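You operate a simulated robot arm through the tools that you are given. There is no shell and no other tool.

The job below is to be done with a simulated two-armed robot. You get a single attempt, and the scene is never put back.

TASK
Open the far bench front right door, take the orange tin and put it on the upper shelf of the far bench front right cabinet and shut the door again. Take the tall yellow box and put it on the third rack shelf from the top. Do these in any order. Set down upright: orange tin, tall yellow box.

Only the result counts: the job must be done as asked and must still hold three seconds after the hand-in. Knocking over, shifting, dropping, spilling or breaking anything else fails it.

THE ROBOT
Two 7-joint arms with two-finger parallel grippers on one trunk, on a base that moves. Base frame: it is fixed to the floor where the robot stands at the start and does not move with it; the origin is under the middle of the robot, x ahead of it, y to its left, z up. Lengths are in m, angles in degrees, forces in N, time in s.
The left shoulder is at the start at [0.05, 0.161, 1.023], the right one opposite. Each reaches about 0.788 m from its shoulder. Places, roughly: far bench front right door [0.9, -0.2, 0.4]; orange tin [-1.75, -0.5, 1.25]; tall yellow box [-1.75, -0.75, 1.25]; third rack shelf [-0.1, 3.1, 0.9]; upper shelf of the far bench front right cabinet [1, -0.1, 0.4]. Payload 3.43 kg a hand.
Tool frame (each hand has its own): the origin (TCP) lies between the finger pads and is the grasp point; the fingertips stand 0.03 m ahead of it; z points along the fingers, y is the line along which they close. Largest opening 0.094 m; finger width 0.028, thickness 0.01; the body of the gripper, 0.05 by 0.096 m, starts 0.055 m behind the TCP.
Orientation is that of the tool frame in the base frame, as [roll, pitch, yaw] about the fixed x, y, z axes, in that order (R = Rz(yaw) Ry(pitch) Rx(roll)). With the fingers straight down and closing along the base's y, the tool's x points along the base's -x, its y along +y and its z along -z.

THE INTERFACE
- The arms move only by the tool step_arm. It takes "left_targets", "right_targets" or both (then of equal length, played together; a hand with none holds still); each is a list that holds one entry, the list of rows, each a list of 7 numbers: the shift along the tool's x, y, z in units of 30 mm (1.0 is 30 mm), then the turn, a rotation vector about the tool's x, y, z in units of 6 degrees (1.0 is 6 degrees), then the gripper command, from -1 (fully open) to 1 (shut), values between in proportion. In form: [[[dx, dy, dz, rx, ry, rz, grip], ...]]. A call has 1 to 20 rows; each row shifts and turns the commanded pose from where the row before left it, along the tool's axes as they then stand. A call with a number of a shift or a turn outside -1 to 1 is refused whole. A row lasts 0.2 s, in which the tool goes at most 0.05 m and 8.6 degrees; a call with a longer step from one row to the next is refused whole, and so is a gripper value outside its range. A pose out of reach is approached as far as the arm can. The call stops where the force on the tool passes 40 N (or 10 N more than at its start, if that is more) or the arm is blocked; 0.2 s more then pass. Each finger travels about 0.045 m/s and halts on what it meets, pressing with about 26 N; the grip force reading is that of the motor and also rises with nothing between the fingers. The clock runs only during rows and for 0.2 s after the last one: add rows that do not move to give the fingers time. The reply holds the time, the measured pose of the TCP, the force on the tool along the base axes, the opening and the grip force, in the units named above and with some noise, with the torque about the TCP (base axes, N m) and any sound that the robot's microphone picked up.
- Cameras (640 x 400 px; columns grow to the right, rows downward): "scene" is now at [0.1028, -0.0375, 1.1173]; the picture's right is [-0.53, -0.85, 0.00], its down [-0.69, 0.44, -0.58] and it looks along [0.49, -0.31, -0.82] (base axes); focal length 282 px, centre (320, 200). "left" rides on the left gripper at [0.076, -0.014, -0.102] in its tool frame; the picture's right is [0.18, 0.98, 0.00], its down [-0.75, 0.14, -0.64] and it looks along [-0.63, 0.12, 0.77] (tool axes); focal length 243 px, centre (320, 200). "right" rides on the right gripper at [0.076, 0.014, -0.102] in its tool frame; the picture's right is [-0.18, 0.98, 0.00], its down [-0.75, -0.14, -0.64] and it looks along [-0.63, -0.12, 0.77] (tool axes); focal length 243 px, centre (320, 200). There is no depth. A picture from a camera that has moved, and an enlarged one, comes with that camera's place and axes in the base frame and with its lens.
- capture(camera): a new picture of that camera. The clock stands still meanwhile.
- move_column(by): slides the trunk up (or, below 0, down) by that many m; the arms and the scene camera ride with it, the base frame stays. It gives what a move gives, with no picture.
- roll_base(legs): drives the robot by 1 to 6 legs, each [ahead, left, turn to the left] in m, m and degrees, along the robot's own axes; the way and the turn of a leg run together, so that a leg with both is an arc; at most 1.5 m and 180 degrees a leg. The arms and the cameras ride along, it lands a little off, and it stops where it bumps. It gives what a move gives.
- head_to(pan, tilt): turns the head with the scene camera to pan (to the left, within 80 degrees either way) and tilt (down, from -29 to 69), counted from straight ahead of the robot. It gives what a move gives.
- enlarge(camera, box): a new picture of the part [left, top, right, bottom] of that camera's present view, enlarged. The clock stands still meanwhile.
- close_job(): hands the job in; it is judged then, once.

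Places have to be worked out from the pictures, the camera data and where the tool is seen. Open the grippers and draw the arms clear of the work before you hand the job in, unless the task says otherwise.

The tools are called after "Request:" as name(argument=value, ...) on one line, values as JSON. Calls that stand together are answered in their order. step_arm: Moves the arms, as the interface text tells. Its arguments: {"type":"object","properties":{"left_targets":{"type":"array","items":{"type":"array","items":{"type":"array","items":{"type":"number"}}}},"right_targets":{"type":"array","items":{"type":"array","items":{"type":"array","items":{"type":"number"}}}}},"required":[]} The other tools are called the same way: move_column (by) moves the trunk up or down; roll_base (legs) drives the base; head_to (pan, tilt) turns the head that bears the scene camera; capture (camera) takes a picture; enlarge (camera, box) takes an enlarged picture of a part of a camera's view; close_job () hands the job in.

At the start:

```text
time_s: 0.0
left_tool_pos: [0.3456, 0.012, 0.647]
left_tool_rot: [-179.9, 0.0, 179.9]
left_contact_force: [0.1, -0.2, -0.2]
left_moment: [0.0, 0.0, 0.01]
left_finger_gap: 0.0938
left_gripper_force: 0.1
right_tool_pos: [0.3183, -0.258, 0.6383]
right_tool_rot: [-179.9, 0.0, -179.9]
right_contact_force: [0.2, -0.5, 0.1]
right_moment: [-0.02, -0.02, -0.02]
right_finger_gap: 0.0938
right_gripper_force: 0.0
trunk travel left (down, up): [-0.05, 0.217]
robot x, y, heading: [-0.0028, 0.0025, -0.2]
head pan, tilt (commanded): [-32.3, 54.8]
```

scene: 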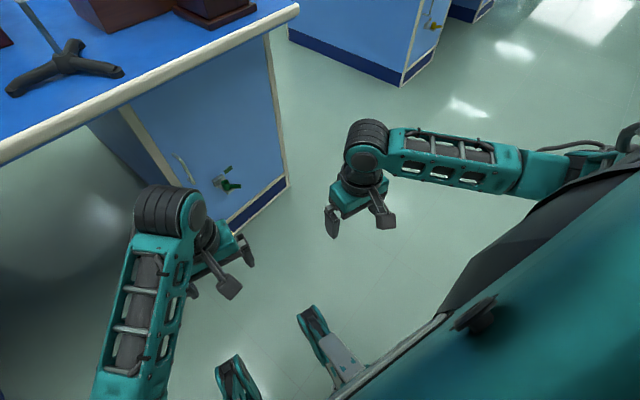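
right: 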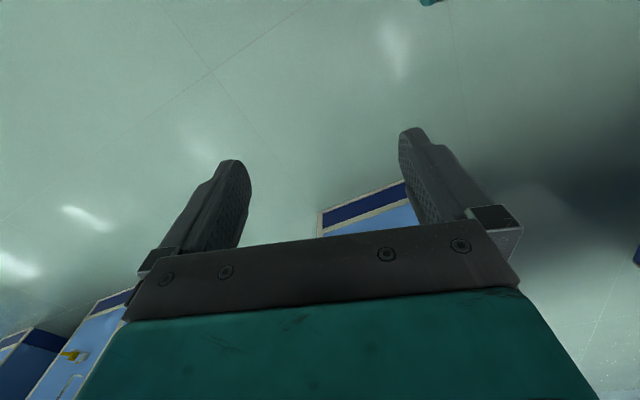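
left: 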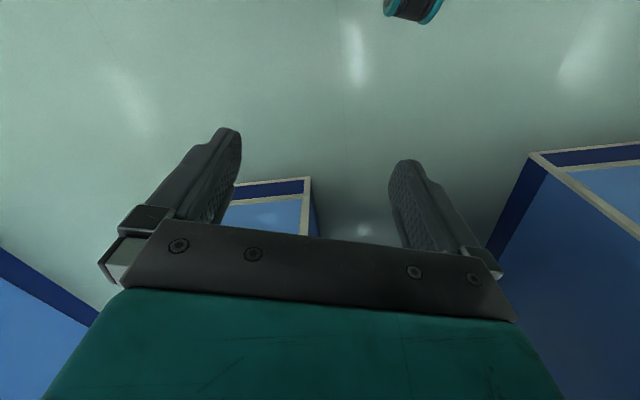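

I'll start by looking around: the head first, toward the door ahead.

Request:
head_to(pan=-10, tilt=35)

Request:
capture(camera="scene")

```text
time_s: 0.9
left_tool_pos: [0.3468, 0.0124, 0.6487]
left_tool_rot: [-180.0, 0.0, -180.0]
left_contact_force: [-0.2, 0.5, 0.2]
left_moment: [-0.03, -0.02, 0.01]
left_finger_gap: 0.0941
left_gripper_force: 0.1
right_tool_pos: [0.3195, -0.2559, 0.6372]
right_tool_rot: [-179.9, 0.1, -179.9]
right_contact_force: [0.1, -0.1, 0.2]
right_moment: [0.01, 0.0, 0.02]
right_finger_gap: 0.094
right_gripper_force: 0.0
trunk travel left (down, up): [-0.05, 0.217]
robot x, y, heading: [-0.0007, 0.0003, 0.3]
head pan, tilt (commanded): [-10.0, 35.0]
```

```text
taken
camera scene: at [0.1284, -0.0143, 1.1453], right [-0.17, -0.98, 0.0], down [-0.57, 0.1, -0.82], along [0.81, -0.14, -0.57], focal length 282 px, centre (320, 200)
```

scene: 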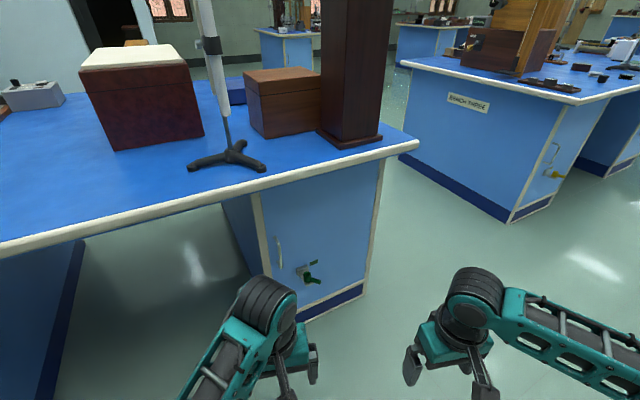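

The bench ahead has a door at the right with a bar handle and something like a latch or key. I'll enlarge that part.

Request:
enlarge(camera="scene", box=[220, 140, 420, 330])

Request:
head_to(pan=70, tilt=10)

Request:
capture(camera="scene")

Request:
head_to(pan=-80, tilt=10)

Request:
capture(camera="scene")

```text
2.11 times, centred on (320, 235) of scene
camera zoom: at [0.1284, -0.0143, 1.1453], right [-0.17, -0.98, 0.0], down [-0.57, 0.1, -0.82], along [0.81, -0.14, -0.57], focal length 593 px, centre (320, 126)
```

zoom: 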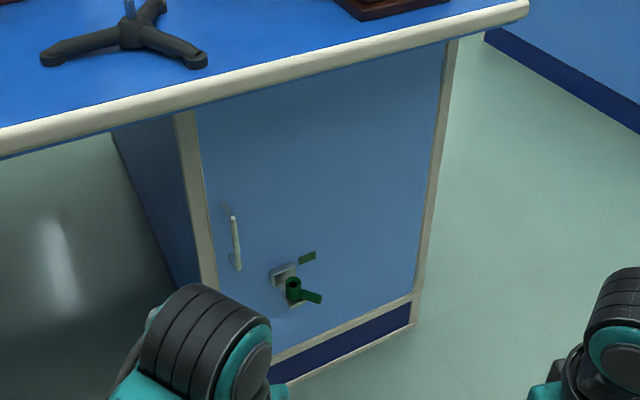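

```text
time_s: 2.4
left_tool_pos: [0.347, 0.0131, 0.6478]
left_tool_rot: [-180.0, -0.1, -180.0]
left_contact_force: [0.5, 0.2, -0.2]
left_moment: [-0.01, 0.0, -0.01]
left_finger_gap: 0.094
left_gripper_force: 0.1
right_tool_pos: [0.319, -0.2567, 0.6389]
right_tool_rot: [-180.0, 0.0, -179.9]
right_contact_force: [0.6, -0.6, 0.4]
right_moment: [-0.02, 0.02, 0.0]
right_finger_gap: 0.0941
right_gripper_force: 0.1
trunk travel left (down, up): [-0.05, 0.217]
robot x, y, heading: [-0.0003, 0.003, -0.1]
head pan, tilt (commanded): [70.0, 10.0]
```

```text
taken
camera scene: at [0.0736, 0.0884, 1.1855], right [0.94, -0.34, 0.0], down [-0.06, -0.16, -0.98], along [0.34, 0.93, -0.17], focal length 282 px, centre (320, 200)
```

scene: 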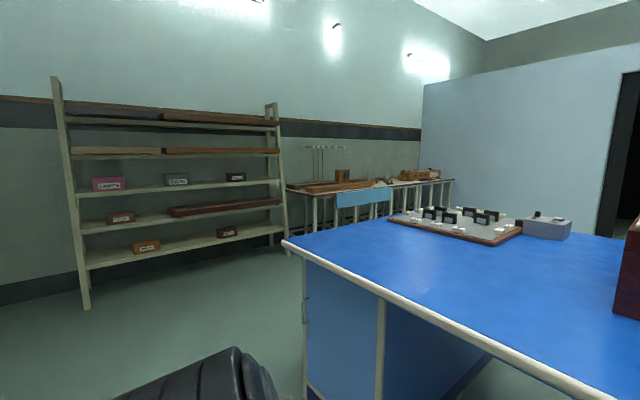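

```text
time_s: 4.7
left_tool_pos: [0.3459, 0.0137, 0.6481]
left_tool_rot: [-179.9, 0.0, -180.0]
left_contact_force: [-1.2, -0.3, 0.1]
left_moment: [0.01, -0.05, 0.0]
left_finger_gap: 0.094
left_gripper_force: 0.0
right_tool_pos: [0.3186, -0.2557, 0.6375]
right_tool_rot: [180.0, 0.0, -179.9]
right_contact_force: [-0.7, 0.3, 0.4]
right_moment: [-0.01, 0.02, 0.0]
right_finger_gap: 0.094
right_gripper_force: 0.0
trunk travel left (down, up): [-0.05, 0.217]
robot x, y, heading: [-0.0006, 0.0009, 0.2]
head pan, tilt (commanded): [-80.0, 10.0]
```

```text
taken
camera scene: at [0.0579, -0.0905, 1.1855], right [-0.98, -0.17, 0.0], down [-0.03, 0.17, -0.98], along [0.17, -0.97, -0.17], focal length 282 px, centre (320, 200)
```

scene: 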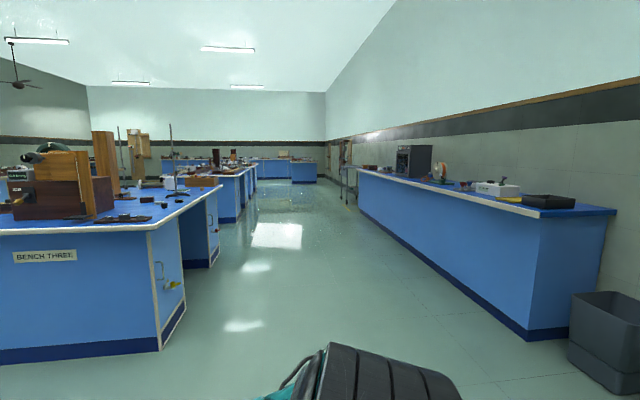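

The rack stands to the left with its five shelves. I'll turn the base to see the tin and box behind me.

Request:
roll_base(legs=[[0, 0, -90]])

Request:
capture(camera="scene")

```text
time_s: 9.0
left_tool_pos: [0.0131, -0.3457, 0.649]
left_tool_rot: [179.9, 0.0, 90.1]
left_contact_force: [-1.3, 0.5, 0.1]
left_moment: [-0.04, 0.03, -0.01]
left_finger_gap: 0.0938
left_gripper_force: 0.0
right_tool_pos: [-0.2553, -0.3192, 0.6382]
right_tool_rot: [-179.9, 0.1, 90.1]
right_contact_force: [0.4, 0.6, 0.5]
right_moment: [0.02, -0.01, -0.01]
right_finger_gap: 0.0941
right_gripper_force: 0.0
trunk travel left (down, up): [-0.05, 0.217]
robot x, y, heading: [-0.0017, -0.0003, -90.0]
head pan, tilt (commanded): [-80.0, 10.0]
```

```text
taken
camera scene: at [-0.0897, -0.0553, 1.1855], right [-0.18, 0.98, 0.0], down [0.17, 0.03, -0.98], along [-0.97, -0.17, -0.17], focal length 282 px, centre (320, 200)
```

scene: 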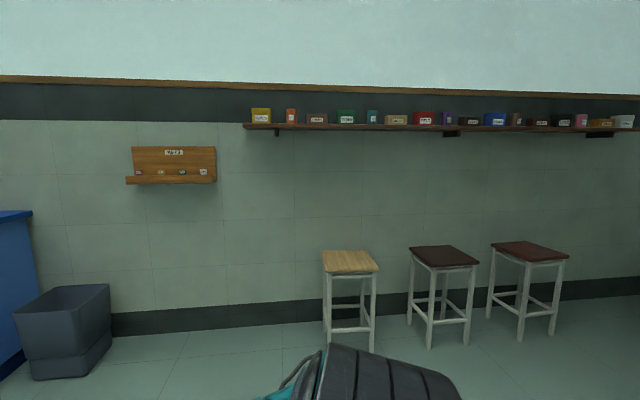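

The wall shelf with the tins and boxes is visible. I'll enlarge its left end to identify the yellow box and orange tin.

Request:
enlarge(camera="scene", box=[230, 80, 430, 160])

Request:
enlarge(camera="scene", box=[420, 80, 640, 160])

```text
3.20 times, centred on (330, 120) of scene
camera zoom: at [-0.0897, -0.0553, 1.1855], right [-0.18, 0.98, 0.0], down [0.17, 0.03, -0.98], along [-0.97, -0.17, -0.17], focal length 902 px, centre (288, 456)
```

zoom: 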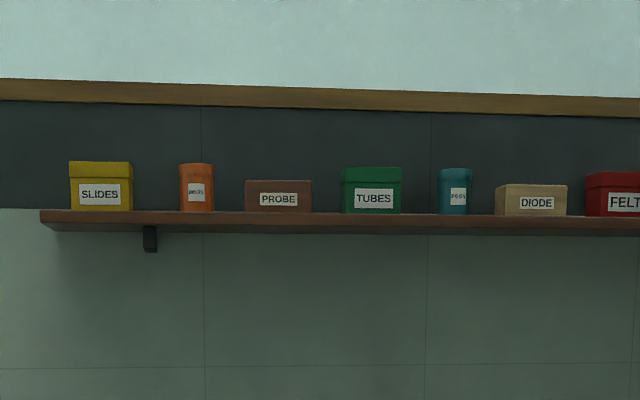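

```text
2.91 times, centred on (530, 120) of scene
camera zoom: at [-0.0897, -0.0553, 1.1855], right [-0.18, 0.98, 0.0], down [0.17, 0.03, -0.98], along [-0.97, -0.17, -0.17], focal length 820 px, centre (-291, 433)
```

zoom: 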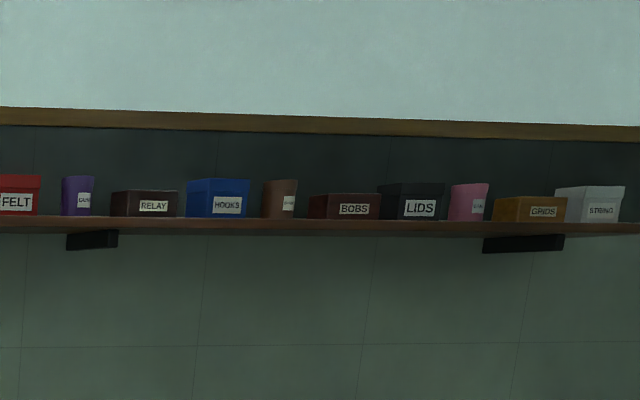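

The room is turned about 17° against the base frame (the shelf line and bench edge both show it). I'll turn to face the wall shelf squarely and look straight ahead.

Request:
roll_base(legs=[[0, 0, -73]])

Request:
head_to(pan=0, tilt=10)

Request:
capture(camera="scene")

```text
time_s: 12.5
left_tool_pos: [-0.3266, -0.1131, 0.6473]
left_tool_rot: [180.0, 0.0, 17.0]
left_contact_force: [0.0, 0.3, 0.4]
left_moment: [-0.02, -0.02, 0.0]
left_finger_gap: 0.094
left_gripper_force: 0.1
right_tool_pos: [-0.38, 0.1516, 0.6373]
right_tool_rot: [-179.8, 0.1, 17.0]
right_contact_force: [0.4, -0.1, -0.6]
right_moment: [0.02, 0.0, 0.0]
right_finger_gap: 0.094
right_gripper_force: 0.1
trunk travel left (down, up): [-0.05, 0.217]
robot x, y, heading: [-0.0, -0.0058, -163.0]
head pan, tilt (commanded): [-80.0, 10.0]
```

```text
time_s: 14.1
left_tool_pos: [-0.3278, -0.1135, 0.6472]
left_tool_rot: [-180.0, 0.1, 17.1]
left_contact_force: [0.1, 0.0, 0.0]
left_moment: [-0.03, -0.01, -0.03]
left_finger_gap: 0.0945
left_gripper_force: 0.0
right_tool_pos: [-0.3807, 0.1518, 0.6371]
right_tool_rot: [-179.8, 0.0, 17.2]
right_contact_force: [0.8, 0.2, -0.6]
right_moment: [0.01, 0.01, 0.01]
right_finger_gap: 0.094
right_gripper_force: 0.0
trunk travel left (down, up): [-0.05, 0.217]
robot x, y, heading: [-0.0019, 0.0025, -162.9]
head pan, tilt (commanded): [0.0, 10.0]
```

```text
taken
camera scene: at [-0.1254, -0.0379, 1.1855], right [-0.29, 0.96, 0.0], down [0.17, 0.05, -0.98], along [-0.94, -0.29, -0.17], focal length 282 px, centre (320, 200)
```

scene: 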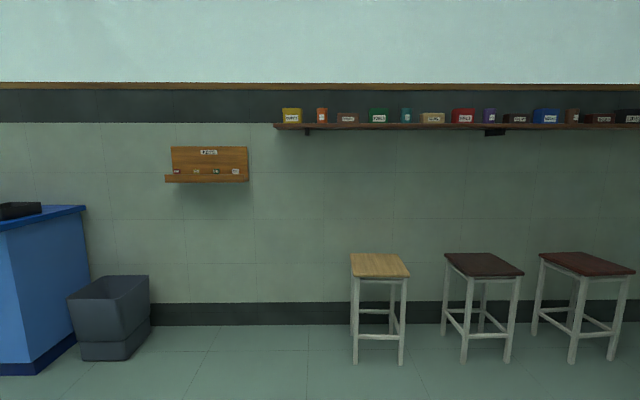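

Now the shelf is nearly square to the view: the wall is about 1.9 m ahead and the shelf at about 1.3 m height. I'll drive closer and raise the trunk to look at the box and tin.

Request:
roll_base(legs=[[0.65, 0.1, -0.3]])

Request:
move_column(by=0.217)

Request:
capture(camera="scene")

```text
time_s: 17.7
left_tool_pos: [-0.9238, -0.3987, 0.6478]
left_tool_rot: [180.0, 0.0, 16.9]
left_contact_force: [0.2, 0.9, -0.3]
left_moment: [-0.01, 0.0, 0.02]
left_finger_gap: 0.0939
left_gripper_force: 0.0
right_tool_pos: [-0.9751, -0.1326, 0.6378]
right_tool_rot: [-179.9, 0.1, 16.8]
right_contact_force: [1.2, 0.4, 0.2]
right_moment: [-0.02, -0.01, -0.01]
right_finger_gap: 0.0938
right_gripper_force: 0.1
trunk travel left (down, up): [-0.05, 0.217]
robot x, y, heading: [-0.5994, -0.2848, -163.1]
head pan, tilt (commanded): [0.0, 10.0]
```

```text
time_s: 20.0
left_tool_pos: [-0.9239, -0.3994, 0.8639]
left_tool_rot: [180.0, 0.0, 16.9]
left_contact_force: [-0.1, 0.0, -0.6]
left_moment: [-0.01, 0.01, -0.01]
left_finger_gap: 0.094
left_gripper_force: 0.0
right_tool_pos: [-0.9754, -0.1338, 0.8552]
right_tool_rot: [-180.0, 0.1, 16.9]
right_contact_force: [-0.4, -0.9, -0.2]
right_moment: [0.02, 0.0, 0.01]
right_finger_gap: 0.094
right_gripper_force: 0.1
trunk travel left (down, up): [-0.267, 0.0]
robot x, y, heading: [-0.6002, -0.2839, -163.3]
head pan, tilt (commanded): [0.0, 10.0]
```

```text
taken
camera scene: at [-0.7218, -0.3234, 1.4022], right [-0.29, 0.96, 0.0], down [0.17, 0.05, -0.98], along [-0.94, -0.29, -0.17], focal length 282 px, centre (320, 200)
```

scene: 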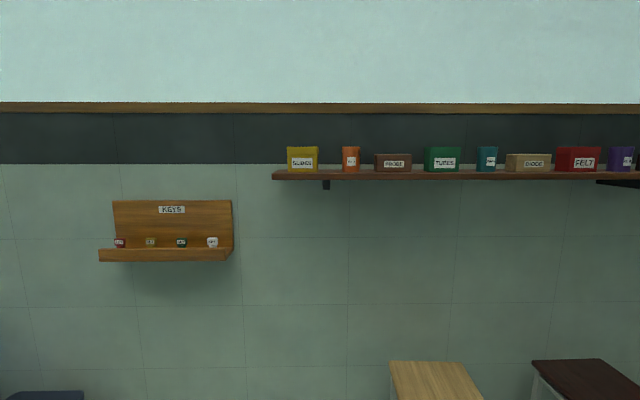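

There's a key board on the wall too. I'll enlarge both the key board and the target objects.

Request:
enlarge(camera="scene", box=[260, 130, 400, 210])

Request:
enlarge(camera="scene", box=[90, 190, 250, 280])

```text
4.57 times, centred on (330, 170) of scene
camera zoom: at [-0.7218, -0.3234, 1.4022], right [-0.29, 0.96, 0.0], down [0.17, 0.05, -0.98], along [-0.94, -0.29, -0.17], focal length 1288 px, centre (274, 337)
```

zoom: 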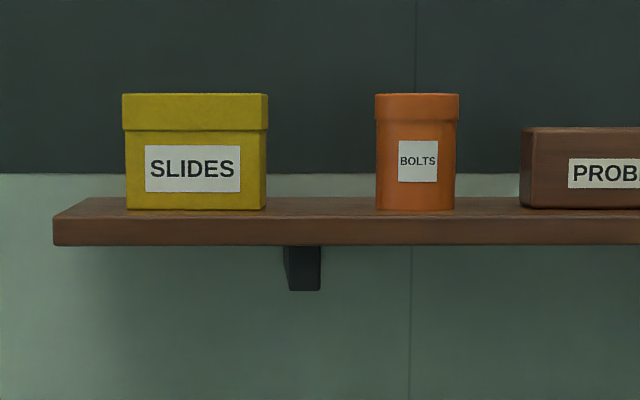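

```text
4.00 times, centred on (170, 235) of scene
camera zoom: at [-0.7218, -0.3234, 1.4022], right [-0.29, 0.96, 0.0], down [0.17, 0.05, -0.98], along [-0.94, -0.29, -0.17], focal length 1127 px, centre (920, 60)
```

zoom: 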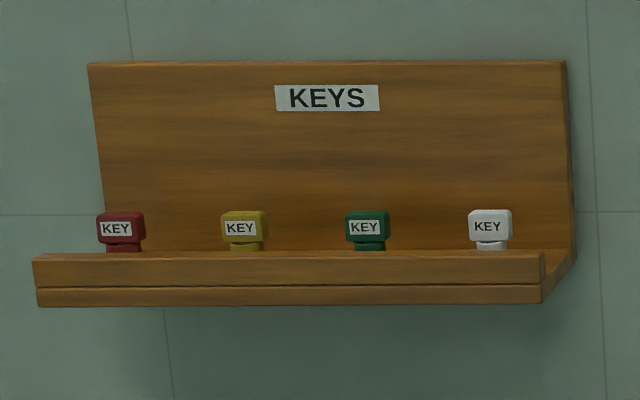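

The board has red, yellow, green and white keys, and the door had a green fitting. Before choosing I want a close look at that door's lock, so I'll turn round and zoom in.

Request:
roll_base(legs=[[0, 0, 180]])

Request:
head_to(pan=0, tilt=25)

Request:
capture(camera="scene")

```text
time_s: 27.8
left_tool_pos: [-0.2686, -0.1726, 0.8647]
left_tool_rot: [179.9, 0.0, -163.1]
left_contact_force: [-0.9, -0.7, -0.3]
left_moment: [0.02, -0.01, 0.02]
left_finger_gap: 0.0937
left_gripper_force: 0.0
right_tool_pos: [-0.2157, -0.4395, 0.8541]
right_tool_rot: [-179.9, 0.1, -162.9]
right_contact_force: [0.1, 0.5, -0.1]
right_moment: [0.01, 0.02, 0.0]
right_finger_gap: 0.0942
right_gripper_force: 0.1
trunk travel left (down, up): [-0.267, 0.0]
robot x, y, heading: [-0.5962, -0.2843, 16.8]
head pan, tilt (commanded): [0.0, 10.0]
```

```text
time_s: 28.6
left_tool_pos: [-0.2687, -0.1735, 0.8644]
left_tool_rot: [180.0, 0.0, -163.2]
left_contact_force: [0.5, -0.3, 0.2]
left_moment: [0.02, 0.01, -0.03]
left_finger_gap: 0.094
left_gripper_force: 0.0
right_tool_pos: [-0.2162, -0.4393, 0.854]
right_tool_rot: [-179.9, 0.1, -163.1]
right_contact_force: [-0.5, -0.3, 0.3]
right_moment: [0.01, 0.02, 0.01]
right_finger_gap: 0.094
right_gripper_force: 0.1
trunk travel left (down, up): [-0.267, 0.0]
robot x, y, heading: [-0.5951, -0.2851, 17.0]
head pan, tilt (commanded): [0.0, 25.0]
```

```text
taken
camera scene: at [-0.4681, -0.2464, 1.3779], right [0.29, -0.96, 0.0], down [-0.4, -0.12, -0.91], along [0.87, 0.26, -0.42], focal length 282 px, centre (320, 200)
```

scene: 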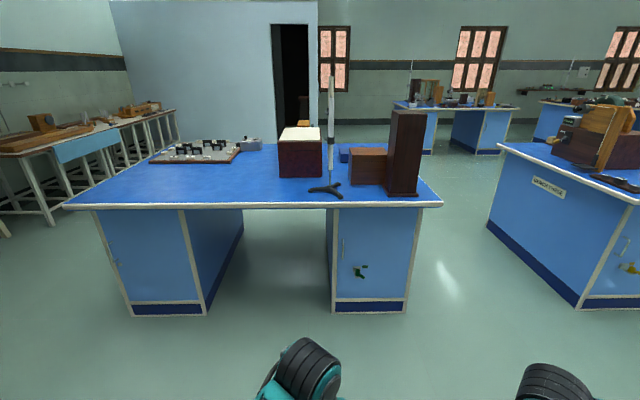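

Request:
enlarge(camera="scene", box=[320, 200, 440, 320])

Request:
enlarge(camera="scene", box=[330, 230, 390, 290])

Request:
enlarge(camera="scene", box=[80, 200, 220, 320])

```text
3.33 times, centred on (380, 260) of scene
camera zoom: at [-0.4681, -0.2464, 1.3779], right [0.29, -0.96, 0.0], down [-0.4, -0.12, -0.91], along [0.87, 0.26, -0.42], focal length 939 px, centre (120, 0)
```

zoom: 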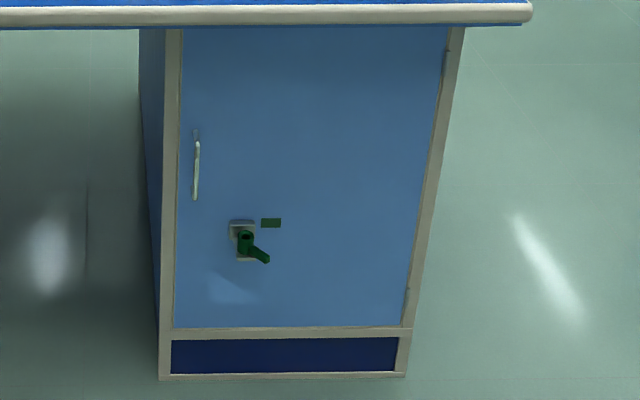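

```text
6.67 times, centred on (360, 260) of scene
camera zoom: at [-0.4681, -0.2464, 1.3779], right [0.29, -0.96, 0.0], down [-0.4, -0.12, -0.91], along [0.87, 0.26, -0.42], focal length 1878 px, centre (53, -200)
```

zoom: 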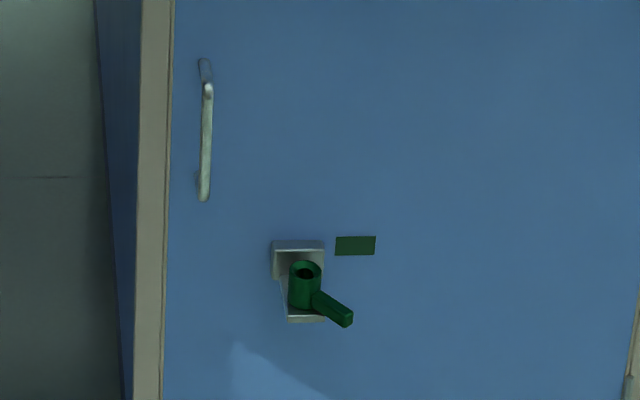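

```text
3.33 times, centred on (150, 260) of scene
camera zoom: at [-0.4681, -0.2464, 1.3779], right [0.29, -0.96, 0.0], down [-0.4, -0.12, -0.91], along [0.87, 0.26, -0.42], focal length 939 px, centre (887, 0)
```

zoom: 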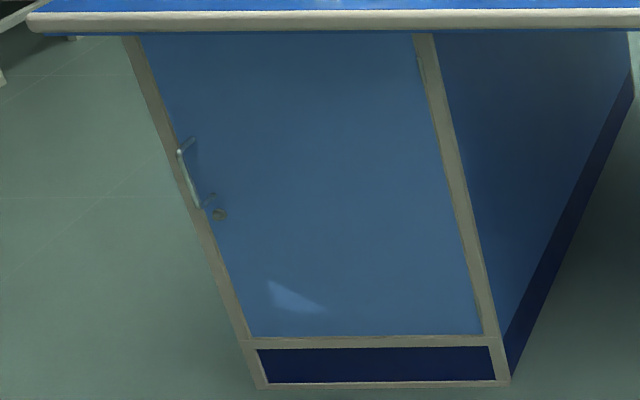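

The door has a bar handle on its left (hinges right) and a green upright lock barrel with a hole on top and a lever. I'll drive closer to inspect the lock from near.

Request:
roll_base(legs=[[0.5, -0.1, 0]])

Request:
head_to(pan=-8, tilt=45)

Request:
capture(camera="scene")

```text
time_s: 31.5
left_tool_pos: [0.2386, -0.1228, 0.8648]
left_tool_rot: [-180.0, -0.1, -162.9]
left_contact_force: [0.4, -0.3, 0.4]
left_moment: [-0.02, -0.02, 0.03]
left_finger_gap: 0.0939
left_gripper_force: 0.1
right_tool_pos: [0.291, -0.3862, 0.8545]
right_tool_rot: [-180.0, 0.0, -162.8]
right_contact_force: [0.4, 0.1, 0.3]
right_moment: [-0.01, 0.02, -0.01]
right_finger_gap: 0.094
right_gripper_force: 0.1
trunk travel left (down, up): [-0.267, 0.0]
robot x, y, heading: [-0.0905, -0.2368, 17.0]
head pan, tilt (commanded): [0.0, 25.0]
```

```text
time_s: 32.4
left_tool_pos: [0.2381, -0.1225, 0.8651]
left_tool_rot: [-180.0, 0.1, -162.9]
left_contact_force: [0.0, -0.5, -0.4]
left_moment: [0.02, 0.01, 0.01]
left_finger_gap: 0.0939
left_gripper_force: 0.1
right_tool_pos: [0.29, -0.3876, 0.8538]
right_tool_rot: [-179.9, 0.0, -162.8]
right_contact_force: [0.4, 0.5, -0.2]
right_moment: [-0.02, -0.02, 0.0]
right_finger_gap: 0.0939
right_gripper_force: 0.0
trunk travel left (down, up): [-0.267, 0.0]
robot x, y, heading: [-0.0898, -0.2391, 16.8]
head pan, tilt (commanded): [-8.0, 45.0]
```

```text
taken
camera scene: at [0.0311, -0.2102, 1.3473], right [0.16, -0.99, 0.0], down [-0.7, -0.11, -0.71], along [0.7, 0.11, -0.71], focal length 282 px, centre (320, 200)
```

scene: 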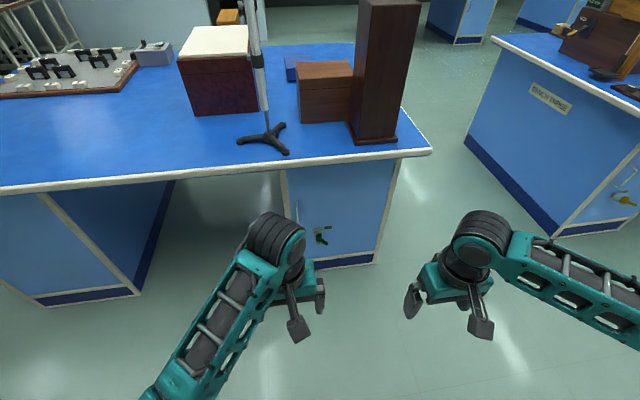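

Request:
enlarge(camera="scene", box=[285, 190, 365, 270])

Request:
enlarge(camera="scene", box=[560, 130, 640, 230])

Request:
capture(camera="left")

Request:
capture(camera="right")

```text
5.00 times, centred on (325, 230) of scene
camera zoom: at [0.0311, -0.2102, 1.3473], right [0.16, -0.99, 0.0], down [-0.7, -0.11, -0.71], along [0.7, 0.11, -0.71], focal length 1409 px, centre (295, 50)
```

zoom: 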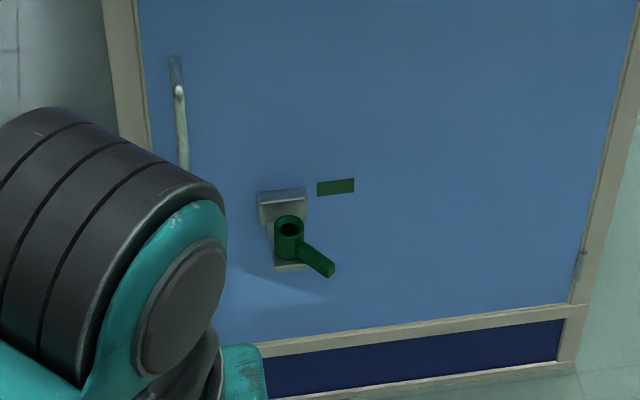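

```text
4.00 times, centred on (600, 180) of scene
camera zoom: at [0.0311, -0.2102, 1.3473], right [0.16, -0.99, 0.0], down [-0.7, -0.11, -0.71], along [0.7, 0.11, -0.71], focal length 1127 px, centre (-800, 280)
```

zoom: 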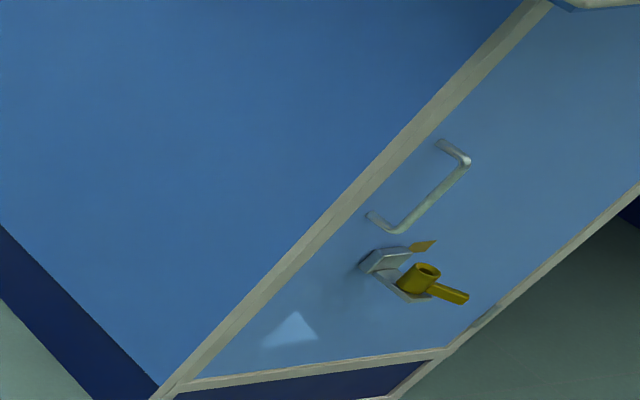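

```text
taken
camera left: at [0.1705, -0.1585, 0.9673], right [-0.47, 0.89, 0.0], down [0.68, 0.36, 0.64], along [0.57, 0.3, -0.77], focal length 243 px, centre (320, 200)
```

left: 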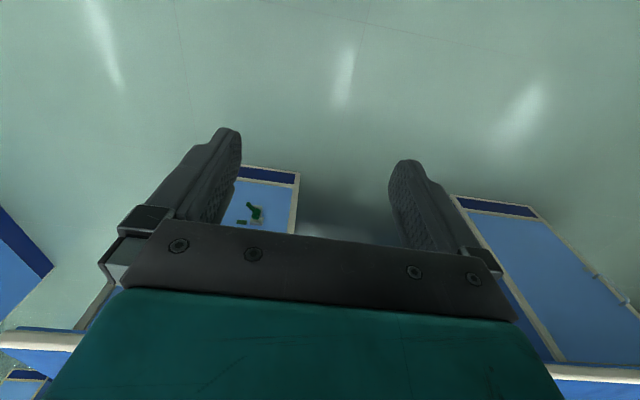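

```text
taken
camera right: at [0.2158, -0.3957, 0.956], right [-0.11, 0.99, 0.0], down [0.76, 0.09, 0.64], along [0.64, 0.07, -0.77], focal length 243 px, centre (320, 200)
```

right: 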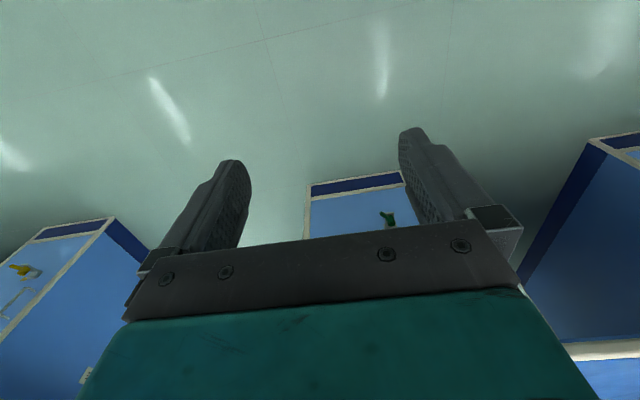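

The lock is an upright green barrel at about [0.774, -0.087, 0.376] with a lever pointing out to the right, and the bar handle is near [0.767, 0.0, 0.49]. I'll lower the trunk, move closer, and test gently whether the lever turns before assuming that a key is needed.

Request:
move_column(by=-0.267)

Request:
roll_base(legs=[[0.3, 0.0, 0]])

Request:
head_to(pan=-12, tilt=55)

Request:
capture(camera="scene")

Request:
capture(camera="right")

```text
time_s: 35.1
left_tool_pos: [0.2388, -0.1221, 0.5984]
left_tool_rot: [180.0, -0.1, -162.9]
left_contact_force: [-0.5, 0.2, 0.2]
left_moment: [0.0, -0.01, 0.0]
left_finger_gap: 0.094
left_gripper_force: 0.0
right_tool_pos: [0.2903, -0.3881, 0.5884]
right_tool_rot: [-180.0, 0.0, -162.8]
right_contact_force: [-0.6, 1.0, -0.2]
right_moment: [0.03, 0.04, 0.04]
right_finger_gap: 0.0939
right_gripper_force: 0.1
trunk travel left (down, up): [0.0, 0.267]
robot x, y, heading: [-0.0914, -0.2374, 17.1]
head pan, tilt (commanded): [-8.0, 45.0]
```

```text
time_s: 37.1
left_tool_pos: [0.5225, -0.0339, 0.5988]
left_tool_rot: [-180.0, 0.0, -162.8]
left_contact_force: [-0.1, 0.0, 0.7]
left_moment: [0.02, 0.0, 0.02]
left_finger_gap: 0.0938
left_gripper_force: 0.1
right_tool_pos: [0.5767, -0.2993, 0.5883]
right_tool_rot: [-179.8, 0.0, -162.8]
right_contact_force: [0.4, -0.1, -0.2]
right_moment: [0.01, -0.01, 0.01]
right_finger_gap: 0.0941
right_gripper_force: 0.1
trunk travel left (down, up): [0.0, 0.267]
robot x, y, heading: [0.1958, -0.1465, 17.0]
head pan, tilt (commanded): [-8.0, 45.0]
```

```text
time_s: 37.9
left_tool_pos: [0.5241, -0.0337, 0.5974]
left_tool_rot: [-180.0, 0.0, -162.8]
left_contact_force: [-0.2, 0.8, 0.0]
left_moment: [-0.05, 0.02, -0.01]
left_finger_gap: 0.0937
left_gripper_force: 0.0
right_tool_pos: [0.5767, -0.2986, 0.589]
right_tool_rot: [-179.9, 0.0, -162.8]
right_contact_force: [-0.2, 0.4, -0.1]
right_moment: [-0.02, -0.01, 0.01]
right_finger_gap: 0.094
right_gripper_force: 0.0
trunk travel left (down, up): [0.0, 0.267]
robot x, y, heading: [0.1988, -0.1479, 17.4]
head pan, tilt (commanded): [-12.0, 55.0]
```

```text
taken
camera scene: at [0.3079, -0.1285, 1.0672], right [0.09, -1.0, 0.0], down [-0.82, -0.07, -0.57], along [0.57, 0.05, -0.82], focal length 282 px, centre (320, 200)
```

scene: 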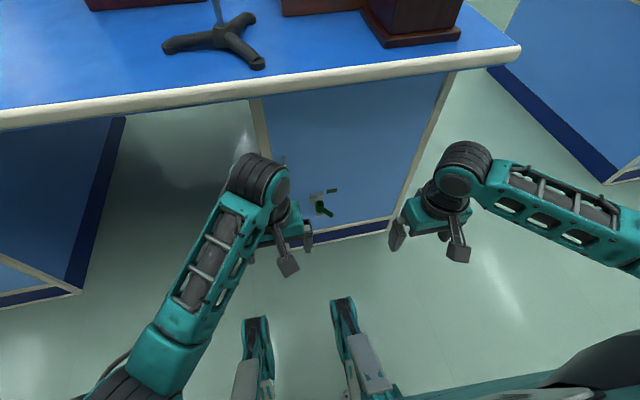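

```text
taken
camera right: at [0.5012, -0.3074, 0.6893], right [-0.12, 0.99, 0.0], down [0.76, 0.09, 0.64], along [0.64, 0.07, -0.77], focal length 243 px, centre (320, 200)
```

right: 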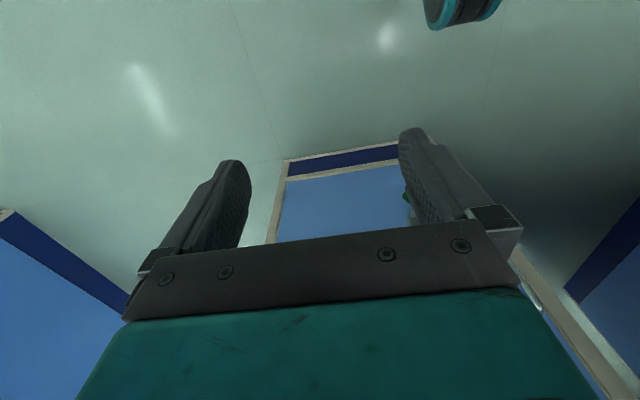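

The robot stands squarely in front of the door. I'll bring the right hand, fingers down, over the lever (around U≈0.69 forward, z≈0.42) and turn it 48° so the fingers can straddle the lever.

Request:
step_arm(right_targets=[[[-0.94, 0.49, 0.7, 0, 0, 0, -1], [-0.94, 0.49, 0.7, 0, 0, 0, -1], [-0.94, 0.49, 0.7, 0, 0, 0, -1], [-0.94, 0.49, 0.7, 0, 0, 0, -1], [-0.94, 0.49, 0.7, 0, 0, 0, -1], [-0.94, 0.49, 0.7, 0, 0, 0, -1], [-0.94, 0.49, 0.7, 0, 0, 0, -1], [-0.94, 0.49, 0.7, 0, 0, 0, -1], [0, 0, 0, 0, 0, -1, -1], [0, 0, 0, 0, 0, -1, -1], [0, 0, 0, 0, 0, -1, -1], [0, 0, 0, 0, 0, -1, -1], [0, 0, 0, 0, 0, -1, -1], [0, 0, 0, 0, 0, -1, -1], [0, 0, 0, 0, 0, -1, -1], [0, 0, 0, 0, 0, -1, -1], [0, 0, 0, 0, 0, 0, -1]]])

Request:
capture(camera="right")

Request:
enlarge(camera="scene", box=[240, 130, 460, 280])

```text
time_s: 41.5
left_tool_pos: [0.5228, -0.033, 0.5977]
left_tool_rot: [179.9, 0.0, -162.8]
left_contact_force: [0.3, 0.3, -0.5]
left_moment: [-0.01, -0.02, 0.0]
left_finger_gap: 0.0941
left_gripper_force: 0.1
right_tool_pos: [0.7437, -0.134, 0.4302]
right_tool_rot: [179.9, 0.0, -114.7]
right_contact_force: [-0.4, 0.0, 0.9]
right_moment: [0.03, 0.01, 0.02]
right_finger_gap: 0.094
right_gripper_force: 0.0
right hand out of reach, approached as far as the arm can: row 8
trunk travel left (down, up): [0.0, 0.267]
robot x, y, heading: [0.1951, -0.1493, 17.3]
head pan, tilt (commanded): [-12.0, 55.0]
```

```text
taken
camera right: at [0.7007, -0.1955, 0.5327], right [-0.82, 0.58, 0.0], down [0.44, 0.63, 0.64], along [0.37, 0.52, -0.77], focal length 243 px, centre (320, 200)
```

right: 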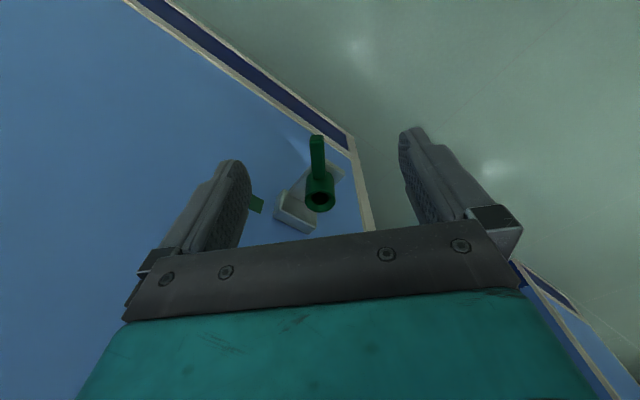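

```text
2.67 times, centred on (350, 205) of scene
camera zoom: at [0.3079, -0.1286, 1.0671], right [0.09, -1.0, 0.0], down [-0.82, -0.07, -0.57], along [0.57, 0.05, -0.82], focal length 751 px, centre (240, 187)
```

zoom: 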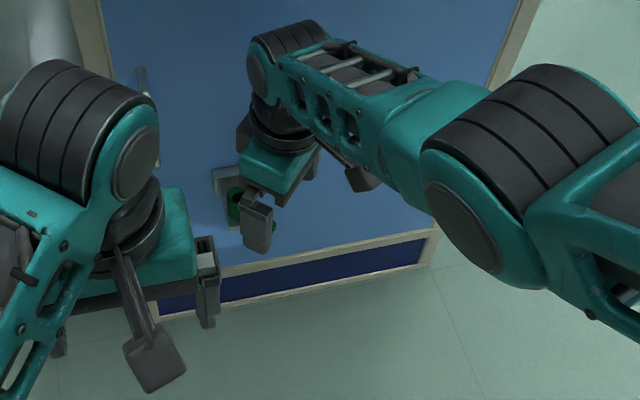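

The right-camera view confirms the barrel at about [0.775, -0.09] and the lever pointing outward-right. The arm is at its reach limit, so I'll draw the hand back 8 cm and roll the base 9 cm forward.

Request:
step_arm(right_targets=[[[0.59, 0.66, 0, 0, 0, 0, -1], [0.59, 0.66, 0, 0, 0, 0, -1], [0.59, 0.66, 0, 0, 0, 0, -1]]])

Request:
roll_base(legs=[[0.1, 0.0, 0]])

Request:
capture(camera="right")

```text
time_s: 42.2
left_tool_pos: [0.5233, -0.0322, 0.5987]
left_tool_rot: [179.9, -0.1, -162.8]
left_contact_force: [0.8, -0.2, 0.7]
left_moment: [0.01, -0.01, 0.02]
left_finger_gap: 0.0942
left_gripper_force: 0.0
right_tool_pos: [0.6671, -0.1577, 0.4319]
right_tool_rot: [-179.9, 0.0, -114.8]
right_contact_force: [-0.4, 0.7, -0.1]
right_moment: [-0.03, 0.03, -0.01]
right_finger_gap: 0.0939
right_gripper_force: 0.0
trunk travel left (down, up): [0.0, 0.267]
robot x, y, heading: [0.1993, -0.149, 17.1]
head pan, tilt (commanded): [-12.0, 55.0]
```

```text
time_s: 43.4
left_tool_pos: [0.6163, -0.0043, 0.5972]
left_tool_rot: [-179.9, 0.1, -162.8]
left_contact_force: [0.6, -0.4, -0.6]
left_moment: [0.02, -0.03, 0.01]
left_finger_gap: 0.094
left_gripper_force: 0.0
right_tool_pos: [0.7607, -0.1282, 0.4298]
right_tool_rot: [180.0, 0.1, -114.8]
right_contact_force: [0.3, -1.0, 0.5]
right_moment: [-0.05, 0.02, 0.04]
right_finger_gap: 0.0941
right_gripper_force: 0.1
trunk travel left (down, up): [0.0, 0.267]
robot x, y, heading: [0.289, -0.1182, 17.3]
head pan, tilt (commanded): [-12.0, 55.0]
```

```text
taken
camera right: at [0.717, -0.1902, 0.5326], right [-0.82, 0.58, 0.0], down [0.44, 0.63, 0.64], along [0.37, 0.52, -0.77], focal length 243 px, centre (320, 200)
```

right: 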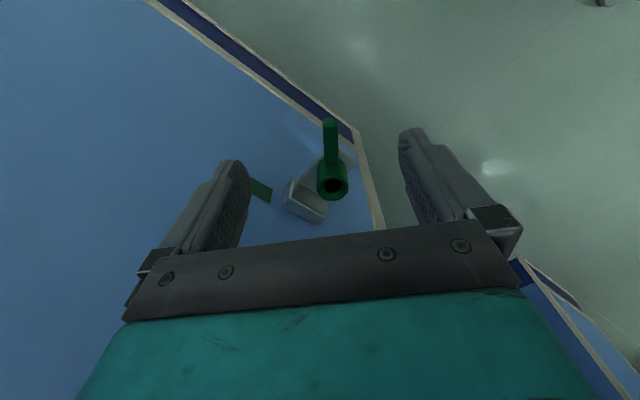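

The lever's now between the open fingers; its tip is at about [0.754, -0.126]. I'll centre the hand on it, lower until the fingers straddle it, then close.

Request:
step_arm(right_targets=[[[-0.22, 0.21, 0, 0, 0, 0, -1], [0, 0, 0.8, 0, 0, 0, -1], [0, 0, 0.8, 0, 0, 0, -1], [0, 0, 0.8, 0, 0, 0, -1], [0, 0, 0, 0, 0, 0, -1]]])

Request:
capture(camera="right")

```text
time_s: 44.6
left_tool_pos: [0.6176, -0.0045, 0.5988]
left_tool_rot: [-180.0, 0.0, -162.9]
left_contact_force: [0.4, 0.3, -0.7]
left_moment: [0.01, 0.01, 0.01]
left_finger_gap: 0.0939
left_gripper_force: 0.1
right_tool_pos: [0.7577, -0.1186, 0.36]
right_tool_rot: [-179.9, 0.0, -114.7]
right_contact_force: [0.0, 0.8, 0.0]
right_moment: [-0.02, -0.01, 0.02]
right_finger_gap: 0.0937
right_gripper_force: 0.1
trunk travel left (down, up): [0.0, 0.267]
robot x, y, heading: [0.2915, -0.1187, 17.3]
head pan, tilt (commanded): [-12.0, 55.0]
```

```text
taken
camera right: at [0.7139, -0.1816, 0.4611], right [-0.82, 0.58, 0.0], down [0.44, 0.63, 0.64], along [0.37, 0.52, -0.77], focal length 243 px, centre (320, 200)
```

right: 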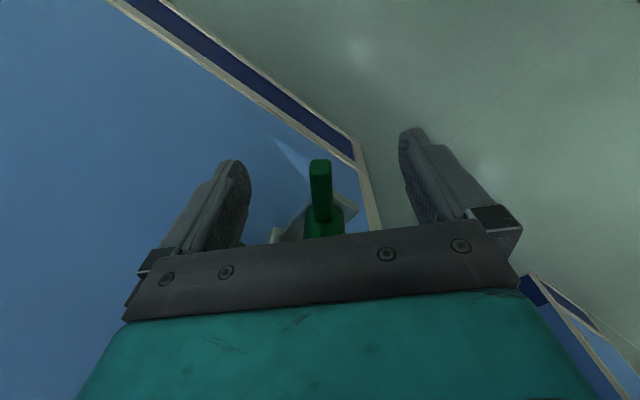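

The lever is centred between the fingers. I'll close on it.

Request:
step_arm(right_targets=[[[0, 0, 0, 0, 0, 0, 0.6], [0, 0, 0, 0, 0, 0, 0.7], [0, 0, 0, 0, 0, 0, 0.75], [0, 0, 0, 0, 0, 0, 0.8], [0, 0, 0, 0, 0, 0, 0.9], [0, 0, 0, 0, 0, 0, 0.9], [0, 0, 0, 0, 0, 0, 0.9]]])

Request:
capture(camera="right")

```text
time_s: 46.2
left_tool_pos: [0.6165, -0.0048, 0.5975]
left_tool_rot: [-180.0, 0.0, -162.7]
left_contact_force: [-0.2, -0.4, 0.2]
left_moment: [0.0, 0.01, 0.0]
left_finger_gap: 0.094
left_gripper_force: 0.1
right_tool_pos: [0.7575, -0.1197, 0.36]
right_tool_rot: [-180.0, -0.1, -114.8]
right_contact_force: [-2.7, -1.7, 1.6]
right_moment: [0.18, 0.0, -0.85]
right_finger_gap: 0.0186
right_gripper_force: 45.0
trunk travel left (down, up): [0.0, 0.267]
robot x, y, heading: [0.2895, -0.1174, 17.1]
head pan, tilt (commanded): [-12.0, 55.0]
```

```text
taken
camera right: at [0.7133, -0.1817, 0.4612], right [-0.81, 0.58, 0.0], down [0.45, 0.62, 0.64], along [0.37, 0.52, -0.77], focal length 243 px, centre (320, 200)
```

right: 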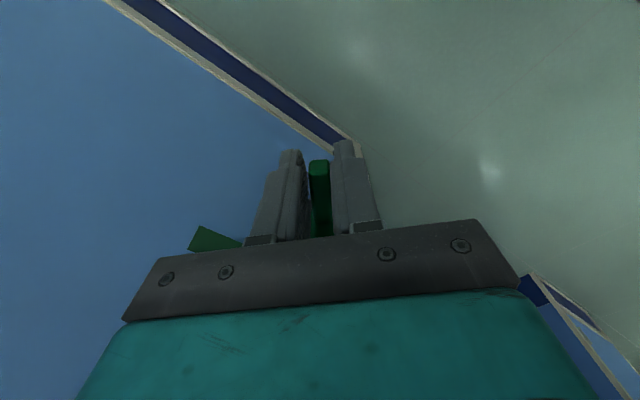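

The fingers hold the lever, and the moment reading suggests it resists turning. I'll try a small turn about the barrel axis (toward "straight out") and read the forces.

Request:
step_arm(right_targets=[[[-0.005, 0.058, 0, 0, 0, 0.5, 0.9], [-0.005, 0.058, 0, 0, 0, 0.5, 0.9], [0, 0, 0, 0, 0, 0, 0.9]]])

```text
time_s: 47.0
left_tool_pos: [0.6161, -0.0047, 0.5981]
left_tool_rot: [-180.0, -0.1, -162.8]
left_contact_force: [0.2, -0.4, -0.4]
left_moment: [-0.02, 0.02, 0.02]
left_finger_gap: 0.094
left_gripper_force: 0.0
right_tool_pos: [0.7562, -0.12, 0.3591]
right_tool_rot: [-179.7, -0.1, -120.8]
right_contact_force: [7.2, -11.6, 3.0]
right_moment: [0.21, -0.35, -0.5]
right_finger_gap: 0.0162
right_gripper_force: 44.5
trunk travel left (down, up): [0.0, 0.267]
robot x, y, heading: [0.2878, -0.1199, 17.2]
head pan, tilt (commanded): [-12.0, 55.0]
```

The fingers only aligned with the lever while the force rose, so the lever itself hasn't moved. I'll push a little farther to see if it's locked.

Request:
step_arm(right_targets=[[[-0.005, 0.058, 0, 0, 0, 0.5, 0.9], [-0.005, 0.058, 0, 0, 0, 0.5, 0.9], [-0.005, 0.058, 0, 0, 0, 0.5, 0.9], [0, 0, 0, 0, 0, 0, 0.9]]])

Request:
capture(camera="right")

```text
time_s: 48.0
left_tool_pos: [0.618, -0.0053, 0.5981]
left_tool_rot: [180.0, -0.1, -162.8]
left_contact_force: [0.2, -1.2, 0.6]
left_moment: [-0.02, 0.01, 0.0]
left_finger_gap: 0.0942
left_gripper_force: 0.1
right_tool_pos: [0.753, -0.1201, 0.3589]
right_tool_rot: [-179.5, -0.2, -130.0]
right_contact_force: [15.8, -22.9, 7.9]
right_moment: [0.46, 0.0, -0.16]
right_finger_gap: 0.0163
right_gripper_force: 45.1
trunk travel left (down, up): [0.0, 0.267]
robot x, y, heading: [0.291, -0.12, 17.1]
head pan, tilt (commanded): [-12.0, 55.0]
```

```text
taken
camera right: at [0.6942, -0.1668, 0.4611], right [-0.64, 0.77, -0.01], down [0.59, 0.49, 0.64], along [0.5, 0.4, -0.77], focal length 243 px, centre (320, 200)
```

right: 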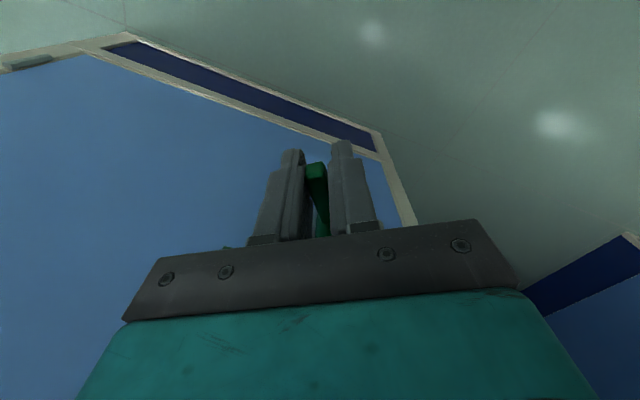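

The tip may have shifted slightly under about 28 N. I'll release and check whether the lever actually changed position.

Request:
step_arm(right_targets=[[[0, 0, 0, 0, 0, 0, 0.2], [0, 0, 0, 0, 0, 0, -0.6], [0, 0, 0, 0, 0, 0, -1], [0, 0, 0, 0, 0, 0, -1], [0, 0, 0, 0, 0, 0, -1]]])

Request:
capture(camera="right")

```text
time_s: 49.2
left_tool_pos: [0.6166, -0.0044, 0.5973]
left_tool_rot: [-180.0, 0.0, -162.8]
left_contact_force: [-0.2, -0.1, 0.5]
left_moment: [-0.01, 0.0, 0.0]
left_finger_gap: 0.0943
left_gripper_force: 0.1
right_tool_pos: [0.7496, -0.1155, 0.3591]
right_tool_rot: [180.0, 0.0, -129.7]
right_contact_force: [-0.6, -0.8, 0.1]
right_moment: [0.01, -0.04, -0.01]
right_finger_gap: 0.0941
right_gripper_force: 0.1
trunk travel left (down, up): [0.0, 0.267]
robot x, y, heading: [0.2883, -0.1191, 17.3]
head pan, tilt (commanded): [-12.0, 55.0]
```

```text
taken
camera right: at [0.6921, -0.1631, 0.4607], right [-0.64, 0.77, 0.0], down [0.59, 0.49, 0.64], along [0.49, 0.41, -0.77], focal length 243 px, centre (320, 200)
```

right: 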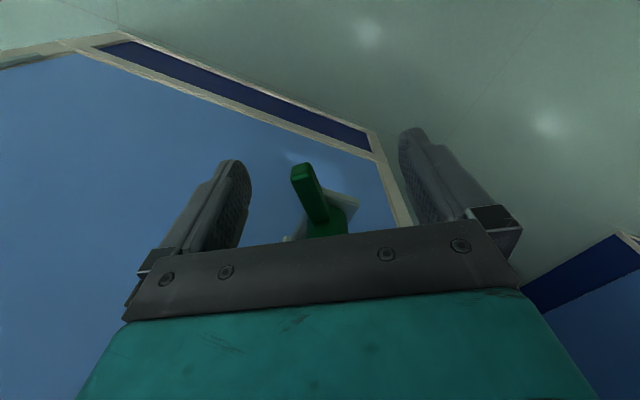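

The lever is back at exactly its original position, so it's locked in place. I'll draw the right hand away and bring the left hand to the bar handle for a light pull test before fetching a key.

Request:
step_arm(right_targets=[[[0, 0, -1, 0, 0, 0, -1], [0, 0, -1, 0, 0, 0, -1], [0, 0, -1, 0, 0, 0, -1], [0, 0, 0, 0, 0, 1, -1], [0, 0, 0, 0, 0, 1, -1], [0, 0, 0, 0, 0, 1, -1], [0, 0, 0, 0, 0, 1, -1], [0, 0, 0, 0, 0, 1, -1], [0, 0, 0, 0, 0, 0.55, -1], [1, -1, 0, 0, 0, 0, -1], [1, -1, -0.5, 0, 0, 0, -1], [1, -1, -0.5, 0, 0, 0, -1], [1, -1, 0, 0, 0, 0, -1], [0, 0, 0, 0, 0, 0, -1]]])

Request:
step_arm(left_targets=[[[-0.6, -0.325, 0.425, 0, 0, 0, -1], [-0.6, -0.325, 0.425, 0, 0, 0, -1], [-0.6, -0.325, 0.425, 0, 0, 0, -1], [-0.6, -0.325, 0.425, 0, 0, 0, -1], [0, 0, 0, 0, -1, 0, -1], [0, 0, 0, 0, -1, 0, -1], [0, 0, 0, 0, -1, 0, -1], [0, 0, 0, 0, -1, 0, -1], [0, 0, 0, 0, -1, 0, -1], [0, 0, 0, 0, -1, 0, -1], [0, 0, 0, 0, -1, 0, -1], [0, 0, 0, 0, -1, 0, -1], [0, 0, 0, 0, 0, 0, -1]]])

Request:
capture(camera="left")

Request:
capture(camera="scene")

```text
time_s: 52.2
left_tool_pos: [0.6169, -0.0053, 0.5972]
left_tool_rot: [-179.9, 0.0, -162.8]
left_contact_force: [-0.1, 0.1, -0.2]
left_moment: [-0.01, -0.02, 0.0]
left_finger_gap: 0.0938
left_gripper_force: 0.1
right_tool_pos: [0.6706, -0.2636, 0.4783]
right_tool_rot: [-180.0, 0.0, -163.1]
right_contact_force: [-0.9, 1.1, 0.6]
right_moment: [0.03, -0.03, 0.01]
right_finger_gap: 0.0937
right_gripper_force: 0.0
trunk travel left (down, up): [0.0, 0.267]
robot x, y, heading: [0.2845, -0.1191, 17.4]
head pan, tilt (commanded): [-12.0, 55.0]
```

```text
time_s: 54.4
left_tool_pos: [0.7537, 0.0132, 0.6002]
left_tool_rot: [178.0, 42.7, -163.2]
left_contact_force: [-0.3, -0.7, 0.4]
left_moment: [-0.02, 0.04, 0.01]
left_finger_gap: 0.0937
left_gripper_force: 0.0
right_tool_pos: [0.6706, -0.2637, 0.4792]
right_tool_rot: [-179.9, 0.1, -163.1]
right_contact_force: [0.1, 0.6, -0.2]
right_moment: [0.03, -0.02, 0.01]
right_finger_gap: 0.0941
right_gripper_force: 0.0
trunk travel left (down, up): [0.0, 0.267]
robot x, y, heading: [0.2915, -0.1231, 17.0]
head pan, tilt (commanded): [-12.0, 55.0]
stopped in row 10 (left hand): the arm was blocked; the commanded pose is now the measured one
```

```text
taken
camera left: at [0.6391, -0.0402, 0.624], right [-0.43, 0.9, -0.1], down [0.08, 0.15, 0.99], along [0.9, 0.42, -0.13], focal length 243 px, centre (320, 200)
```

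left: 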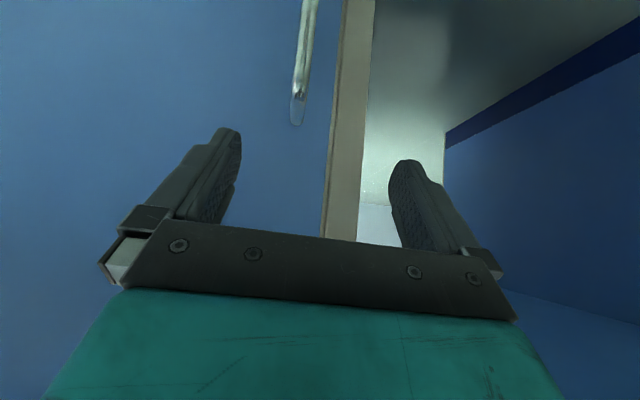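

```text
taken
camera scene: at [0.4012, -0.0996, 1.0671], right [0.09, -1.0, 0.0], down [-0.82, -0.07, -0.57], along [0.57, 0.05, -0.82], focal length 282 px, centre (320, 200)
```

scene: 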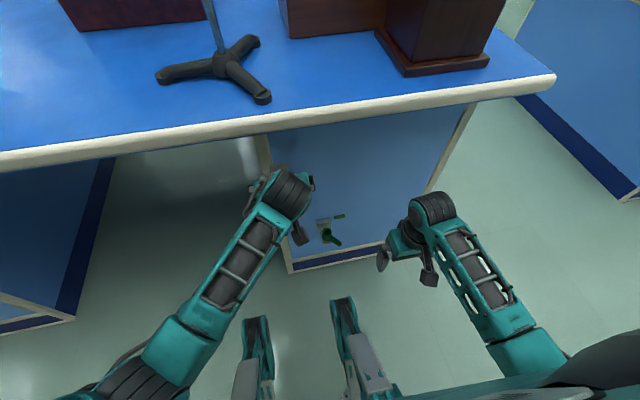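

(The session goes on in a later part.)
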